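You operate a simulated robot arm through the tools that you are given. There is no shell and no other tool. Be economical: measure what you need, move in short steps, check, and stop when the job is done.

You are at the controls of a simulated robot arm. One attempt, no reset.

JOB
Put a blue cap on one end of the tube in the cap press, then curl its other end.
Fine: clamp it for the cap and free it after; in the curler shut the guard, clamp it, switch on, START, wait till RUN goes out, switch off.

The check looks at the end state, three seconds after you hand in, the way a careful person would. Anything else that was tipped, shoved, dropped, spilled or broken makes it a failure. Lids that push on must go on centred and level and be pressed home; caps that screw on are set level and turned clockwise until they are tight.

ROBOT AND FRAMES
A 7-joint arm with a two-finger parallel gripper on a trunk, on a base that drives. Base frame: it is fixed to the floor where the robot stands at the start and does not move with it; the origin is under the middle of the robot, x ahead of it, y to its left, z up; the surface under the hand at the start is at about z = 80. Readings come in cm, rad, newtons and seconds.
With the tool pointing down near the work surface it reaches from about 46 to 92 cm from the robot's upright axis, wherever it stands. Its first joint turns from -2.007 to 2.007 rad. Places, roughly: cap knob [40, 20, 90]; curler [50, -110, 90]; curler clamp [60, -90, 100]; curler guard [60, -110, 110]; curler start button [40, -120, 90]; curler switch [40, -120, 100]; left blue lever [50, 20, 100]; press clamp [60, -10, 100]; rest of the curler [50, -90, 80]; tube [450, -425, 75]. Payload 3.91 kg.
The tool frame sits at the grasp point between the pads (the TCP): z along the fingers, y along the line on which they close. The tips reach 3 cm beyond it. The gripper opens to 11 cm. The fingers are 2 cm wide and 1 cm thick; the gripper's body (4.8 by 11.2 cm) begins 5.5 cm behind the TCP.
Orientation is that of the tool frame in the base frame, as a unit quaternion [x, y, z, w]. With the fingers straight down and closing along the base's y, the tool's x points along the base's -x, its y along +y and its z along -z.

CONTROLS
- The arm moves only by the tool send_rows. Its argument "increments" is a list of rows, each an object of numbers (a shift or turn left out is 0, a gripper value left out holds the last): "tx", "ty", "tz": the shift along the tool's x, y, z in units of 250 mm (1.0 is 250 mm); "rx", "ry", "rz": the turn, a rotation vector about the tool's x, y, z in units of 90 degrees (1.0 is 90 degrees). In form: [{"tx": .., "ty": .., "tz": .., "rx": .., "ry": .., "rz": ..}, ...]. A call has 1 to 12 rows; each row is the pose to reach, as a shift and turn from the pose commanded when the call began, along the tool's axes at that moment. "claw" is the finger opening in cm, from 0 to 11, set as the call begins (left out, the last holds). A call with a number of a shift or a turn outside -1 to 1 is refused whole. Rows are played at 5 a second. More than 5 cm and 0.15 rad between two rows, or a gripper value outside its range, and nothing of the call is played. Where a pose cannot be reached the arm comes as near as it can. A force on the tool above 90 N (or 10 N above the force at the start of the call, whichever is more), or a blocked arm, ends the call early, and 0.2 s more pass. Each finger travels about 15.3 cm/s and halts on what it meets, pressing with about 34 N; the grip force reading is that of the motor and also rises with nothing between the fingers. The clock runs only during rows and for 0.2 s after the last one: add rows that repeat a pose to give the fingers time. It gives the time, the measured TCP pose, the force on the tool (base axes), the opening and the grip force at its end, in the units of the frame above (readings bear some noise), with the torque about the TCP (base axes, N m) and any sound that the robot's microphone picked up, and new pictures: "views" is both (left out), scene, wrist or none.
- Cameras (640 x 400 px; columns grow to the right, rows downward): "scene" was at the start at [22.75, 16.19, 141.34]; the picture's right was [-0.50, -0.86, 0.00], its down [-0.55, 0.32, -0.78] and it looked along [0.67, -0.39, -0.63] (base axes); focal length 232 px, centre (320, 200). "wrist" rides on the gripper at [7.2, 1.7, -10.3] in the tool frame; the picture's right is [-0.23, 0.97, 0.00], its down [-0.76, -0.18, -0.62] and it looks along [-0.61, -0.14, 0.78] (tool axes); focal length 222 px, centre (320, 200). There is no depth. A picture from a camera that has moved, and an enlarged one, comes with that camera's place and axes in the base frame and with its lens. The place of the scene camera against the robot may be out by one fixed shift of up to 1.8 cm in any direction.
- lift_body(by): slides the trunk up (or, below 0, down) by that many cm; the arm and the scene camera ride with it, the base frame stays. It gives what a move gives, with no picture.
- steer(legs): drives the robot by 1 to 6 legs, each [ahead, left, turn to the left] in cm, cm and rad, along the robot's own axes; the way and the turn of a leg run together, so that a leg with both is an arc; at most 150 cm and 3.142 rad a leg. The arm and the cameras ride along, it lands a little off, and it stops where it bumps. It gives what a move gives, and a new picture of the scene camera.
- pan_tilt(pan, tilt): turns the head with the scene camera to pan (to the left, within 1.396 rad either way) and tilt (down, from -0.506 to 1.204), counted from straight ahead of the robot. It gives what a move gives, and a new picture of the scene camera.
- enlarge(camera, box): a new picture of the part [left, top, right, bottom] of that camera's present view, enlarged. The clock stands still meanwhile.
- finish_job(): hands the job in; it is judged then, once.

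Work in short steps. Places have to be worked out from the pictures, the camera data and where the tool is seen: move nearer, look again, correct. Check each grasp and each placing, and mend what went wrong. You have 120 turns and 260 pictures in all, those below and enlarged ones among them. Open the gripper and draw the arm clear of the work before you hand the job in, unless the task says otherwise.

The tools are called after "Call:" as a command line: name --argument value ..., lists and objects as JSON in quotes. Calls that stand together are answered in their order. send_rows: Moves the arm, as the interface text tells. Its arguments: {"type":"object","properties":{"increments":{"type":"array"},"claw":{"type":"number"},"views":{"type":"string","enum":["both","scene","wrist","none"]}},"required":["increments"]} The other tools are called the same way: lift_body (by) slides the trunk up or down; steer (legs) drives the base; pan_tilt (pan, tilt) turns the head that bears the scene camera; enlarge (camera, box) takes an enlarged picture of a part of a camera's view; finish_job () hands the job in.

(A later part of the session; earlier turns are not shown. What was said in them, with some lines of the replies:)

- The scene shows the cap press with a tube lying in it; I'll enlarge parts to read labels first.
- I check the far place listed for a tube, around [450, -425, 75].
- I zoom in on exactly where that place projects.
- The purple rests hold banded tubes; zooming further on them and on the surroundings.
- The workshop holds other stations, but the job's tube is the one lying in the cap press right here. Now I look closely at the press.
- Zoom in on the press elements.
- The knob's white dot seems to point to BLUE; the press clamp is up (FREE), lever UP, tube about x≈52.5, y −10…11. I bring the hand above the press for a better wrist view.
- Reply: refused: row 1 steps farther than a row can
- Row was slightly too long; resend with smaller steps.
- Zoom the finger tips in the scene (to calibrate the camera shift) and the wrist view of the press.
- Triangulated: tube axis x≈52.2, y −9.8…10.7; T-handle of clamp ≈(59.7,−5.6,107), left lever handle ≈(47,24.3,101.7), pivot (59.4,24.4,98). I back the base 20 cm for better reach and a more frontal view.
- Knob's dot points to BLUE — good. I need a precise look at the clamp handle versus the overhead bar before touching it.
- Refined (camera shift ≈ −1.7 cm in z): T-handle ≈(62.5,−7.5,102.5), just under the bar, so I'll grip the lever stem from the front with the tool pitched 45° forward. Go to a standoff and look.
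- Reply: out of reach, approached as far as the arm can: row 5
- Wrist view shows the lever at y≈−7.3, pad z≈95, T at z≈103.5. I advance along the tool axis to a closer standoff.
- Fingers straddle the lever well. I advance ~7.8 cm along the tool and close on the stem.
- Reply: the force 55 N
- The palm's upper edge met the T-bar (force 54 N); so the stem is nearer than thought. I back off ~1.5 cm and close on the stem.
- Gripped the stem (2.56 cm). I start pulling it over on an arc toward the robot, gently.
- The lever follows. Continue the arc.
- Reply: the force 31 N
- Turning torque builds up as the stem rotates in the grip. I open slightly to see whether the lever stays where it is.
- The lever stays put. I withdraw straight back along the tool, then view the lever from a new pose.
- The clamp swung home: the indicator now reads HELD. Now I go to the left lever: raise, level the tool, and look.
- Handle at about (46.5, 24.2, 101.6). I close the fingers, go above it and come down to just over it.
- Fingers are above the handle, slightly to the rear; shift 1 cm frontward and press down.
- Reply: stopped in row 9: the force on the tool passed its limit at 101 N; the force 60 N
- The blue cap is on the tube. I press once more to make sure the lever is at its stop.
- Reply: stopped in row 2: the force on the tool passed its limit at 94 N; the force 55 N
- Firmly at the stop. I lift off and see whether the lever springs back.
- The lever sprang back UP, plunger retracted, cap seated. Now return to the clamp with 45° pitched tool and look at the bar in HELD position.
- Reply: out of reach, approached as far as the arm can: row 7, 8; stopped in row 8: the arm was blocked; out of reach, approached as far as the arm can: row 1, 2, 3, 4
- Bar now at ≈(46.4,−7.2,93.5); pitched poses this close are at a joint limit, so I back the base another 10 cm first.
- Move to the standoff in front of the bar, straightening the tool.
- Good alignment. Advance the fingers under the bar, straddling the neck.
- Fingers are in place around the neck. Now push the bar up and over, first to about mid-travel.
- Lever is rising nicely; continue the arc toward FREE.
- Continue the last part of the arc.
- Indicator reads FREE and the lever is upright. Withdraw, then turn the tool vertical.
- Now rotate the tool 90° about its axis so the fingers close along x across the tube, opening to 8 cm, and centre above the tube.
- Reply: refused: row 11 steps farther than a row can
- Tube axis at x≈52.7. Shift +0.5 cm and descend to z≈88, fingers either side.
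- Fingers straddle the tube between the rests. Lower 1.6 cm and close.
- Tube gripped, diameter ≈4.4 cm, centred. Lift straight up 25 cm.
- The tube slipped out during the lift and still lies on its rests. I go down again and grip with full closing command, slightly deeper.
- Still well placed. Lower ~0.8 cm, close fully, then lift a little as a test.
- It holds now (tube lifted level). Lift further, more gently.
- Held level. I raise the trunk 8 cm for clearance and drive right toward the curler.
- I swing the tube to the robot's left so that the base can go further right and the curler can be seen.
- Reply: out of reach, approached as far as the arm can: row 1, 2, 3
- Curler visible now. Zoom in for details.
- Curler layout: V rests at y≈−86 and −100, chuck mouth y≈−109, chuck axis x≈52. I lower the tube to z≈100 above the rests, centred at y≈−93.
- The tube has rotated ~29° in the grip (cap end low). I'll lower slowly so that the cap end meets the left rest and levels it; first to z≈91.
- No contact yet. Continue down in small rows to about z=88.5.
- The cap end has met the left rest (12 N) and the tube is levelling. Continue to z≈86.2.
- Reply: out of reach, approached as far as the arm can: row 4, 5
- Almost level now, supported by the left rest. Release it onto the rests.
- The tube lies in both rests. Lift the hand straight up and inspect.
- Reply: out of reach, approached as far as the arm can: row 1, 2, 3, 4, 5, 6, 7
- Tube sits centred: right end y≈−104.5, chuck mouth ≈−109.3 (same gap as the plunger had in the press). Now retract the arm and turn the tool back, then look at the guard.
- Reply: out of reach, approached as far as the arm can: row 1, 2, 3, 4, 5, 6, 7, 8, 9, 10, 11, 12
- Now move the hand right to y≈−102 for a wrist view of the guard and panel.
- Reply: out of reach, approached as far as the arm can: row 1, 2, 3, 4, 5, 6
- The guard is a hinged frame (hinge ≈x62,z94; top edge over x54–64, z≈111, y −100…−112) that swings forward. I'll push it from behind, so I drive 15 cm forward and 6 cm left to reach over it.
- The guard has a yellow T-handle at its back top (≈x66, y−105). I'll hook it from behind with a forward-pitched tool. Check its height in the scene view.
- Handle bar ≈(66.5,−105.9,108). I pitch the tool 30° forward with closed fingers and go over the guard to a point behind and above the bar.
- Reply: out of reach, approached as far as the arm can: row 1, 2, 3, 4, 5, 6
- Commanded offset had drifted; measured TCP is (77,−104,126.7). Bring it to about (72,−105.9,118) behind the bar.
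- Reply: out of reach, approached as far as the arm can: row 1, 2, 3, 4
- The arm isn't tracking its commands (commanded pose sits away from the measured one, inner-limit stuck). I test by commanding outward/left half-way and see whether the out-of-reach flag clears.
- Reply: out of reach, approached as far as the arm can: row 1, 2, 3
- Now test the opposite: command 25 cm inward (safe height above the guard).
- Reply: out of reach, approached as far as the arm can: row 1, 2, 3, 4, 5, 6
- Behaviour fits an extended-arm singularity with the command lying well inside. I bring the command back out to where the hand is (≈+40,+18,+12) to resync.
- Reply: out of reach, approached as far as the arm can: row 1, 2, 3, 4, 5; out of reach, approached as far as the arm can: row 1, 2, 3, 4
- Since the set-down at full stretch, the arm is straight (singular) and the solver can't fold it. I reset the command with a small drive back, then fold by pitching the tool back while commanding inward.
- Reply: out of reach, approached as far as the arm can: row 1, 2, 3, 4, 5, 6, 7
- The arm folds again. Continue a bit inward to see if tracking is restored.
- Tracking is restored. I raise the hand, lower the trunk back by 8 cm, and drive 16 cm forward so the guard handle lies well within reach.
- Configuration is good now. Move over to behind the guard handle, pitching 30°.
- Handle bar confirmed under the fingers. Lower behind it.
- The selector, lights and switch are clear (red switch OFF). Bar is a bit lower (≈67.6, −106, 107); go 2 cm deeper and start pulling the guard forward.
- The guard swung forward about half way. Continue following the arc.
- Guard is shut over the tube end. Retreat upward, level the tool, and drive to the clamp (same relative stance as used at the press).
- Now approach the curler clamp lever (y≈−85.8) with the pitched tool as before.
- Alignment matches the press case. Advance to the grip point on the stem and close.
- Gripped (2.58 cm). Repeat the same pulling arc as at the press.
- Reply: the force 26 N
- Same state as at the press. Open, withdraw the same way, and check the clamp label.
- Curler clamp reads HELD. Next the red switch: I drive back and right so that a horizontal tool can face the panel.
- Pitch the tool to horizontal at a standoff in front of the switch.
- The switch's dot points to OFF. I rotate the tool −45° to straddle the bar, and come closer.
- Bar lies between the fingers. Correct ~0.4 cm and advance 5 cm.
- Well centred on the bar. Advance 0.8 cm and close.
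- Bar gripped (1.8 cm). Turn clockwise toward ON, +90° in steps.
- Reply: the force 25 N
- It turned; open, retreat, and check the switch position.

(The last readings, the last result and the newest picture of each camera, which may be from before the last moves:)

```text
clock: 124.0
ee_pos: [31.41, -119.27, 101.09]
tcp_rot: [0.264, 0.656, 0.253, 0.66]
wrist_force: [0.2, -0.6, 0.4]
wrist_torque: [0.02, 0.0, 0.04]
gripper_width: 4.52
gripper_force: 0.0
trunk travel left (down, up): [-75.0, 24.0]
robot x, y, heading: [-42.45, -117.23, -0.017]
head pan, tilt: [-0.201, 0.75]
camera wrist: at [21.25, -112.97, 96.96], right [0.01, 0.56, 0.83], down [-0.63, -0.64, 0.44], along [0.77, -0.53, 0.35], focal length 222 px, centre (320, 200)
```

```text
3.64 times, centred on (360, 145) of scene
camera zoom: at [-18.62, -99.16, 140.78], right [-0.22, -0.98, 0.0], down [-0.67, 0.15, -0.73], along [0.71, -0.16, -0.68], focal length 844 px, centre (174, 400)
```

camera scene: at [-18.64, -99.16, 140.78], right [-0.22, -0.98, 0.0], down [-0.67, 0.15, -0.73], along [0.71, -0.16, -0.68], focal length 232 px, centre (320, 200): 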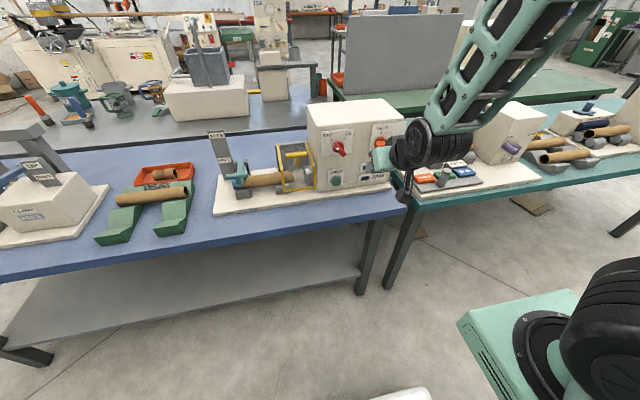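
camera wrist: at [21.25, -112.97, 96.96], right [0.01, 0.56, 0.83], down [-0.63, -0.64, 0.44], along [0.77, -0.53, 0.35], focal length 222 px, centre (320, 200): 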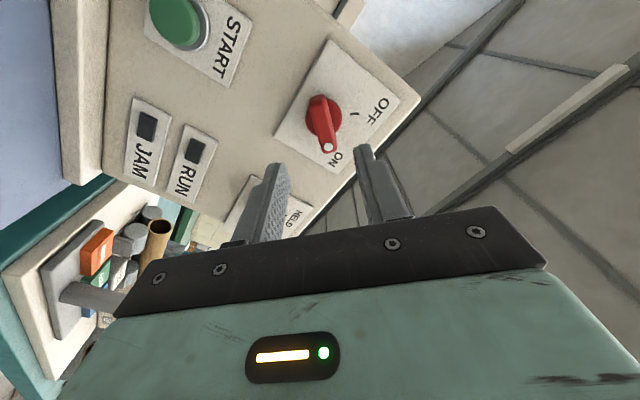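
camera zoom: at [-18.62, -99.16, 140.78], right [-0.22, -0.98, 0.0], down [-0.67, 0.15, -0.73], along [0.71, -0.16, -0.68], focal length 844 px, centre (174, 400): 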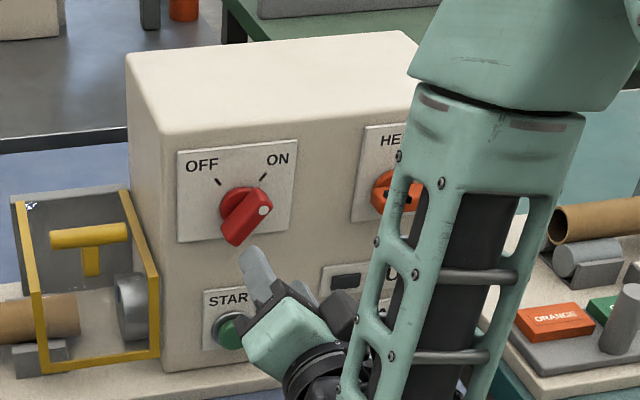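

Switch is ON. Lower to the START button height with closed fingers.

Call:
send_rows --increments '[{"tx": 0.12, "ty": -0.117}, {"tx": 0.24, "ty": -0.234}, {"tx": 0.36, "ty": -0.35}, {"tx": 0.384, "ty": -0.374}, {"tx": 0.384, "ty": -0.374, "tz": 0.14}, {"tx": 0.384, "ty": -0.374, "tz": 0.14}]' --claw 0 --views "wrist"

Call:
enlarge --camera "scene" --box '[290, 90, 430, 200]'

```text
clock: 125.3
ee_pos: [34.89, -119.87, 87.89]
tcp_rot: [0.264, 0.657, 0.253, 0.659]
wrist_force: [-0.6, -0.6, -0.2]
wrist_torque: [0.03, -0.01, -0.02]
gripper_width: 0.0
gripper_force: 34.1
trunk travel left (down, up): [-75.0, 24.0]
robot x, y, heading: [-42.79, -117.85, -0.022]
head pan, tilt: [-0.201, 0.75]
camera wrist: at [24.79, -113.59, 83.79], right [0.01, 0.56, 0.83], down [-0.63, -0.64, 0.44], along [0.77, -0.53, 0.35], focal length 222 px, centre (320, 200)
```

wrist: 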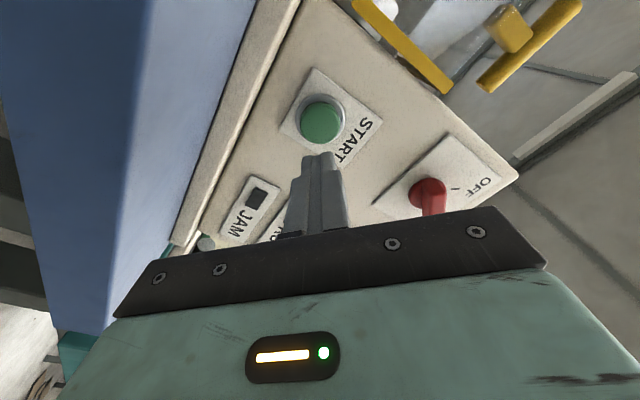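

```text
3.64 times, centred on (360, 145) of scene
camera zoom: at [-18.64, -99.16, 140.78], right [-0.22, -0.98, 0.0], down [-0.67, 0.15, -0.73], along [0.71, -0.16, -0.68], focal length 844 px, centre (174, 400)
```

zoom: 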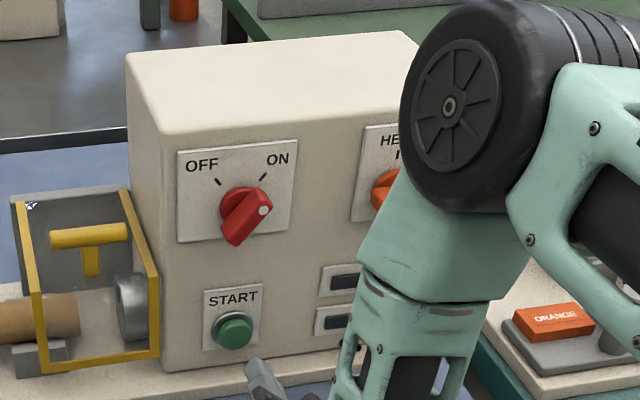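

Button sits ~0.7 cm off axis; correct and press forward until resistance.

Call:
send_rows --increments '[{"tx": 0.028, "tz": 0.08}, {"tx": 0.028, "tz": 0.14}, {"tx": 0.028, "tz": 0.17}, {"tx": 0.028, "tz": 0.2}, {"tx": 0.028, "tz": 0.22}, {"tx": 0.028, "tz": 0.24}]' --views "wrist"

```text
clock: 126.8
ee_pos: [40.74, -119.4, 87.34]
tcp_rot: [0.264, 0.657, 0.252, 0.66]
wrist_force: [-36.4, -5.5, 9.5]
wrist_torque: [-0.02, -0.24, -0.08]
gripper_width: 0.0
gripper_force: 34.0
trunk travel left (down, up): [-75.0, 24.0]
robot x, y, heading: [-42.67, -117.58, -0.015]
head pan, tilt: [-0.201, 0.75]
heard: click
camera wrist: at [30.51, -113.11, 83.23], right [0.01, 0.56, 0.83], down [-0.63, -0.64, 0.44], along [0.77, -0.53, 0.35], focal length 222 px, centre (320, 200)
```

wrist: 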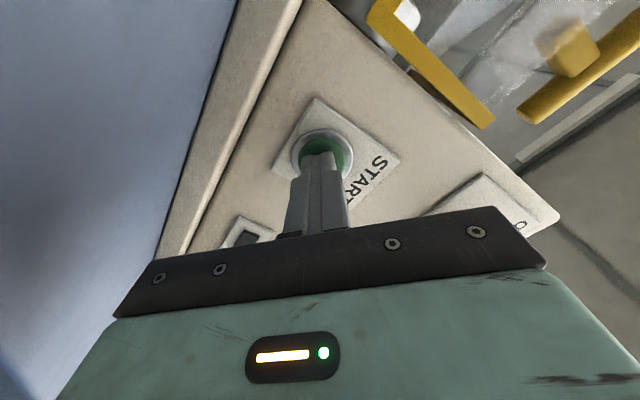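

Heard a click. Withdraw and look at the RUN light.

Call:
send_rows --increments '[{"tz": -0.08}, {"tz": -0.24}, {"tz": -0.36}]' --views "wrist"

Call:
enlarge --camera "scene" --box '[260, 90, 430, 210]'

```text
clock: 127.5
ee_pos: [32.03, -119.27, 87.1]
tcp_rot: [0.263, 0.657, 0.253, 0.66]
wrist_force: [0.6, -0.1, 0.8]
wrist_torque: [-0.02, 0.0, 0.01]
gripper_width: 0.0
gripper_force: 34.0
trunk travel left (down, up): [-75.0, 24.0]
robot x, y, heading: [-42.3, -117.88, -0.02]
head pan, tilt: [-0.201, 0.75]
camera wrist: at [21.78, -112.89, 83.03], right [0.01, 0.56, 0.83], down [-0.63, -0.64, 0.44], along [0.77, -0.53, 0.35], focal length 222 px, centre (320, 200)
```

wrist: 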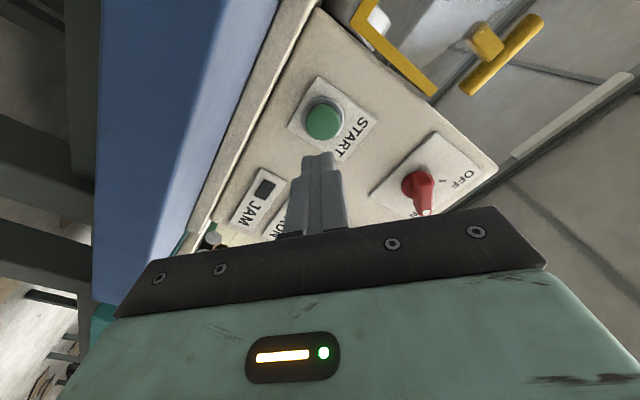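

```text
3.33 times, centred on (345, 150) of scene
camera zoom: at [-18.6, -99.16, 140.78], right [-0.22, -0.98, 0.0], down [-0.67, 0.15, -0.73], along [0.71, -0.16, -0.68], focal length 774 px, centre (237, 367)
```

zoom: 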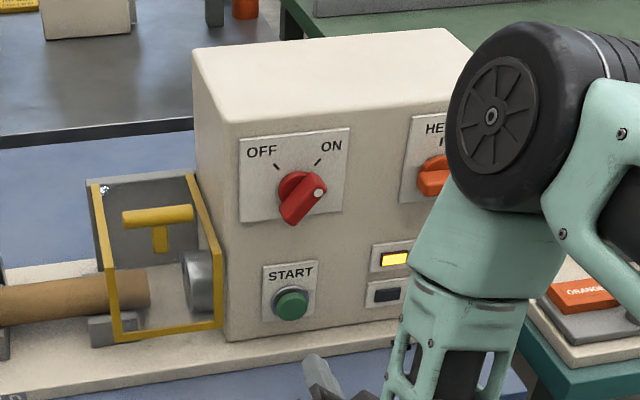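

RUN is lit, JAM dark. While waiting, move back to the switch standoff with fingers open.

Call:
send_rows --increments '[{"tx": -0.12, "ty": 0.12}, {"tx": -0.24, "ty": 0.24}, {"tx": -0.36, "ty": 0.36}, {"tx": -0.397, "ty": 0.39}, {"tx": -0.397, "ty": 0.39}, {"tx": -0.397, "ty": 0.39}, {"tx": -0.397, "ty": 0.39}, {"tx": -0.397, "ty": 0.39}, {"tx": -0.397, "ty": 0.39}, {"tx": -0.397, "ty": 0.39}, {"tx": -0.397, "ty": 0.39}, {"tx": -0.397, "ty": 0.39}]' --claw 4.5 --views "wrist"

Call:
enlarge --camera "scene" --box '[260, 90, 430, 210]'

```text
clock: 130.2
ee_pos: [32.04, -118.83, 101.05]
tcp_rot: [0.265, 0.656, 0.253, 0.66]
wrist_force: [0.5, 0.5, -0.1]
wrist_torque: [-0.03, -0.01, 0.01]
gripper_width: 4.49
gripper_force: 0.0
trunk travel left (down, up): [-75.0, 24.0]
robot x, y, heading: [-42.33, -117.5, -0.019]
head pan, tilt: [-0.201, 0.75]
camera wrist: at [21.81, -112.57, 96.93], right [0.01, 0.56, 0.83], down [-0.63, -0.64, 0.44], along [0.77, -0.53, 0.35], focal length 222 px, centre (320, 200)
```

wrist: 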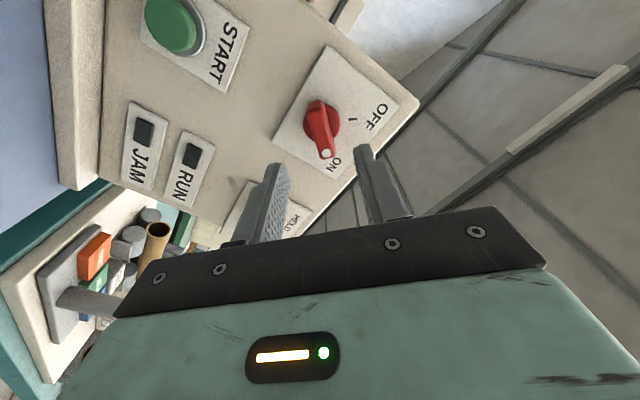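

```text
3.33 times, centred on (345, 150) of scene
camera zoom: at [-18.63, -99.16, 140.78], right [-0.22, -0.98, 0.0], down [-0.67, 0.15, -0.73], along [0.71, -0.16, -0.68], focal length 774 px, centre (237, 367)
```

zoom: 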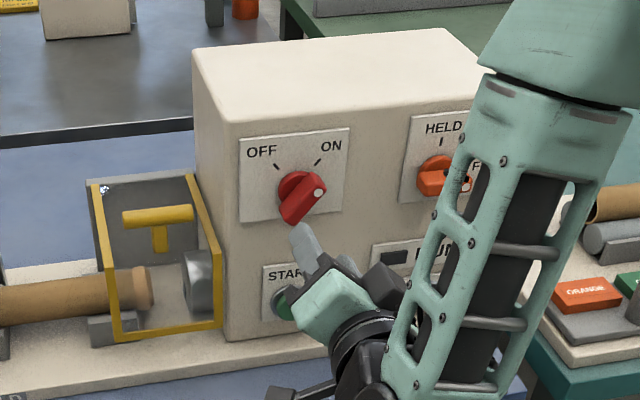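

RUN went out, JAM dark, and the tube end shows a curled rim. Now grip the switch again.

Call:
send_rows --increments '[{"tx": -0.017, "ty": -0.009, "tz": 0.1}, {"tx": -0.017, "ty": -0.009, "tz": 0.22}, {"tx": -0.017, "ty": -0.009, "tz": 0.335}, {"tx": -0.017, "ty": -0.009, "tz": 0.335}]' --views "wrist"

Call:
send_rows --increments '[{}, {}, {}]' --claw 0 --views "none"

```text
clock: 131.2
ee_pos: [40.43, -119.34, 100.9]
tcp_rot: [0.264, 0.657, 0.252, 0.659]
wrist_force: [-0.1, -0.7, 0.3]
wrist_torque: [0.01, -0.01, -0.01]
gripper_width: 4.51
gripper_force: 0.1
trunk travel left (down, up): [-75.0, 24.0]
robot x, y, heading: [-42.51, -117.91, -0.02]
head pan, tilt: [-0.201, 0.75]
camera wrist: at [30.15, -113.05, 96.74], right [0.01, 0.56, 0.83], down [-0.63, -0.64, 0.44], along [0.77, -0.53, 0.35], focal length 222 px, centre (320, 200)
```

wrist: 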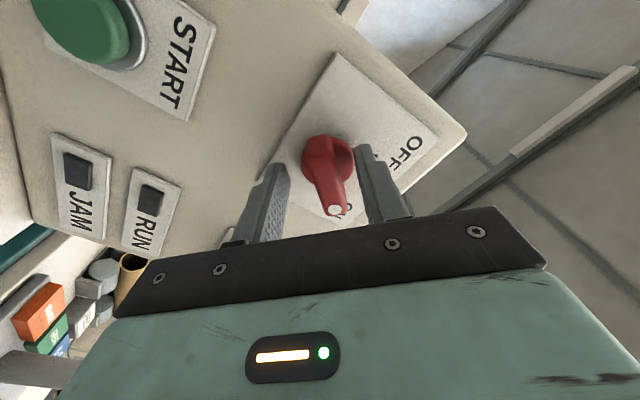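

```text
clock: 131.9
ee_pos: [40.38, -119.02, 101.2]
tcp_rot: [0.262, 0.655, 0.255, 0.661]
wrist_force: [8.6, 14.6, 19.0]
wrist_torque: [-1.01, 0.0, 1.37]
gripper_width: 1.63
gripper_force: 44.9
trunk travel left (down, up): [-75.0, 24.0]
robot x, y, heading: [-42.25, -117.51, -0.021]
head pan, tilt: [-0.201, 0.75]
```

Gripped; turn counter-clockwise back to OFF (−90°) with a small centring correction.

Call:
send_rows --increments '[{"rz": -0.09, "ty": 0.015}, {"rz": -0.18, "ty": 0.015}, {"rz": -0.27, "ty": 0.015}, {"rz": -0.36, "ty": 0.015}, {"rz": -0.45, "ty": 0.015}, {"rz": -0.54, "ty": 0.015}, {"rz": -0.63, "ty": 0.015}, {"rz": -0.72, "ty": 0.015}, {"rz": -0.81, "ty": 0.015}, {"rz": -0.9, "ty": 0.015}, {"rz": -0.99, "ty": 0.015}, {"rz": -1.0, "ty": 0.015}]' --views "none"

Call:
send_rows --increments '[{}, {}, {"tz": -0.06}, {"tz": -0.2}, {"tz": -0.38}, {"tz": -0.5}]' --claw 4.5 --views "wrist"

Call:
enlarge --camera "scene" --box '[230, 90, 430, 210]'

```text
clock: 134.6
ee_pos: [40.35, -119.42, 101.48]
tcp_rot: [-0.278, 0.653, -0.289, 0.643]
wrist_force: [-16.2, -24.3, -19.5]
wrist_torque: [1.1, 1.28, 0.27]
gripper_width: 1.86
gripper_force: 44.4
trunk travel left (down, up): [-75.0, 24.0]
robot x, y, heading: [-42.36, -117.92, -0.017]
head pan, tilt: [-0.201, 0.75]
```

```text
clock: 135.9
ee_pos: [27.93, -118.81, 101.37]
tcp_rot: [-0.278, 0.651, -0.289, 0.645]
wrist_force: [0.7, 0.4, -0.3]
wrist_torque: [0.03, -0.03, 0.02]
gripper_width: 4.48
gripper_force: 0.1
trunk travel left (down, up): [-75.0, 24.0]
robot x, y, heading: [-42.58, -117.38, -0.018]
head pan, tilt: [-0.201, 0.75]
camera wrist: at [17.55, -122.96, 95.3], right [0.01, 0.83, -0.56], down [-0.61, 0.45, 0.65], along [0.79, 0.34, 0.52], focal length 222 px, centre (320, 200)
```

wrist: 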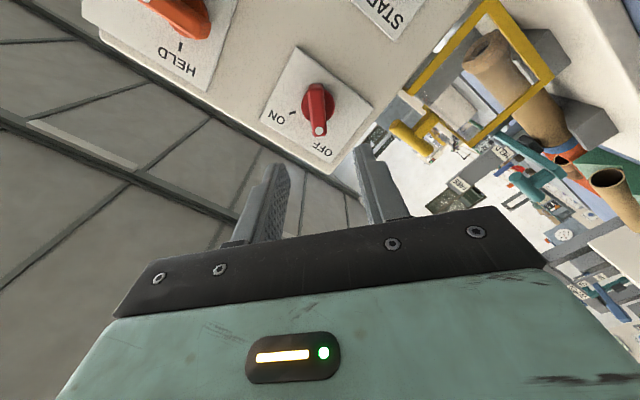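

```text
3.20 times, centred on (330, 150) of scene
camera zoom: at [-18.62, -99.18, 140.78], right [-0.22, -0.98, 0.0], down [-0.67, 0.15, -0.73], along [0.71, -0.16, -0.68], focal length 743 px, centre (288, 360)
```

zoom: 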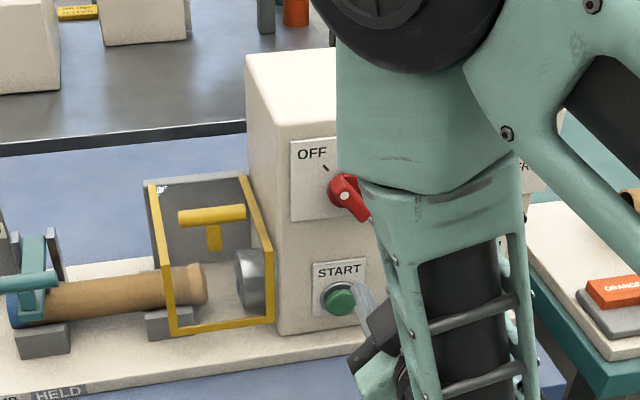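

Switch is OFF, the tube end is visibly curled, guard shut and clamp held as instructed. Back the robot clear and take a last look.

Call:
steer --legs '[[-20, 0, 0]]'

Call:
enlarge --camera "scene" --box '[180, 90, 420, 230]'

Call:
enlarge --camera "scene" --box '[0, 90, 220, 230]'

```text
clock: 137.5
ee_pos: [8.06, -118.64, 101.5]
tcp_rot: [-0.276, 0.651, -0.289, 0.645]
wrist_force: [0.0, 0.6, 0.1]
wrist_torque: [-0.02, 0.03, 0.01]
gripper_width: 4.49
gripper_force: 0.1
trunk travel left (down, up): [-75.0, 24.0]
robot x, y, heading: [-62.28, -117.11, -0.012]
head pan, tilt: [-0.201, 0.75]
camera scene: at [-38.5, -98.81, 140.78], right [-0.22, -0.98, 0.0], down [-0.67, 0.15, -0.73], along [0.71, -0.16, -0.68], focal length 232 px, centre (320, 200)
```

scene: 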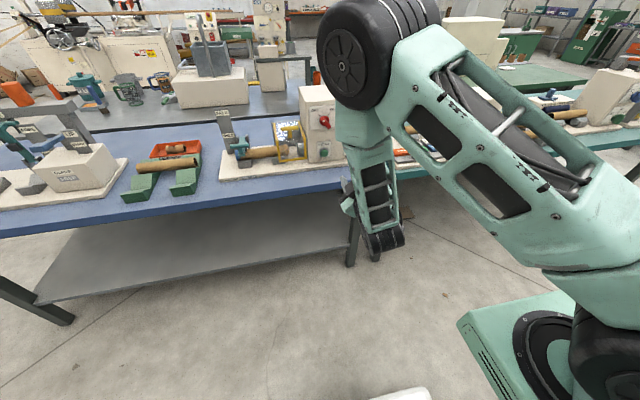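

```text
2.67 times, centred on (300, 160) of scene
camera zoom: at [-38.5, -98.81, 140.78], right [-0.22, -0.98, 0.0], down [-0.67, 0.15, -0.73], along [0.71, -0.16, -0.68], focal length 619 px, centre (373, 307)
```

zoom: 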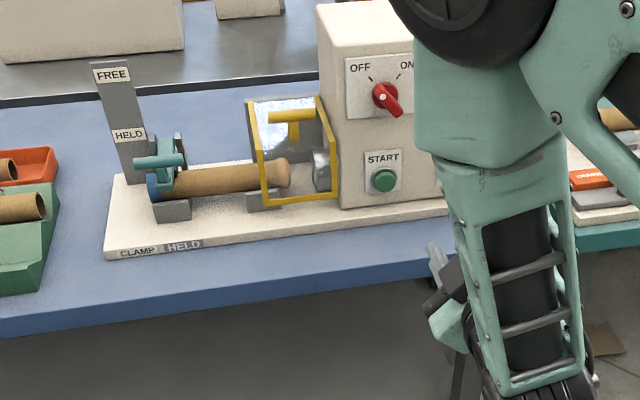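

```text
2.86 times, centred on (110, 160) of scene
camera zoom: at [-38.5, -98.81, 140.78], right [-0.22, -0.98, 0.0], down [-0.67, 0.15, -0.73], along [0.71, -0.16, -0.68], focal length 663 px, centre (920, 314)
```

zoom: 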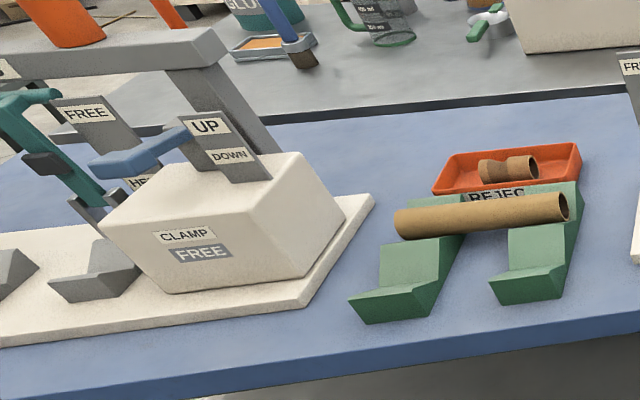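

The tube is capped blue at one end and curled at the other, the switch is off, everything else is in place, and the gripper is open and clear.

Call:
finish_job

```text
The job is handed in.
```

The tube from the cap press now has a blue cap pressed onto one end and a curled rim on the other. The job is handed in.

- **Where it is:** the tube is still in the curler, clamped, with the guard shut. The curler is off. RUN went out by itself and JAM never lit.
- **Cap press:** its clamp is free and its lever is back up.
- **Handling:** the tube slipped from the gripper once over the press and settled back on its rests. Later it knocked the open guard while I lowered it, and tilted; I levelled it on the rests before clamping. I saw no damage to the tube or the guard.
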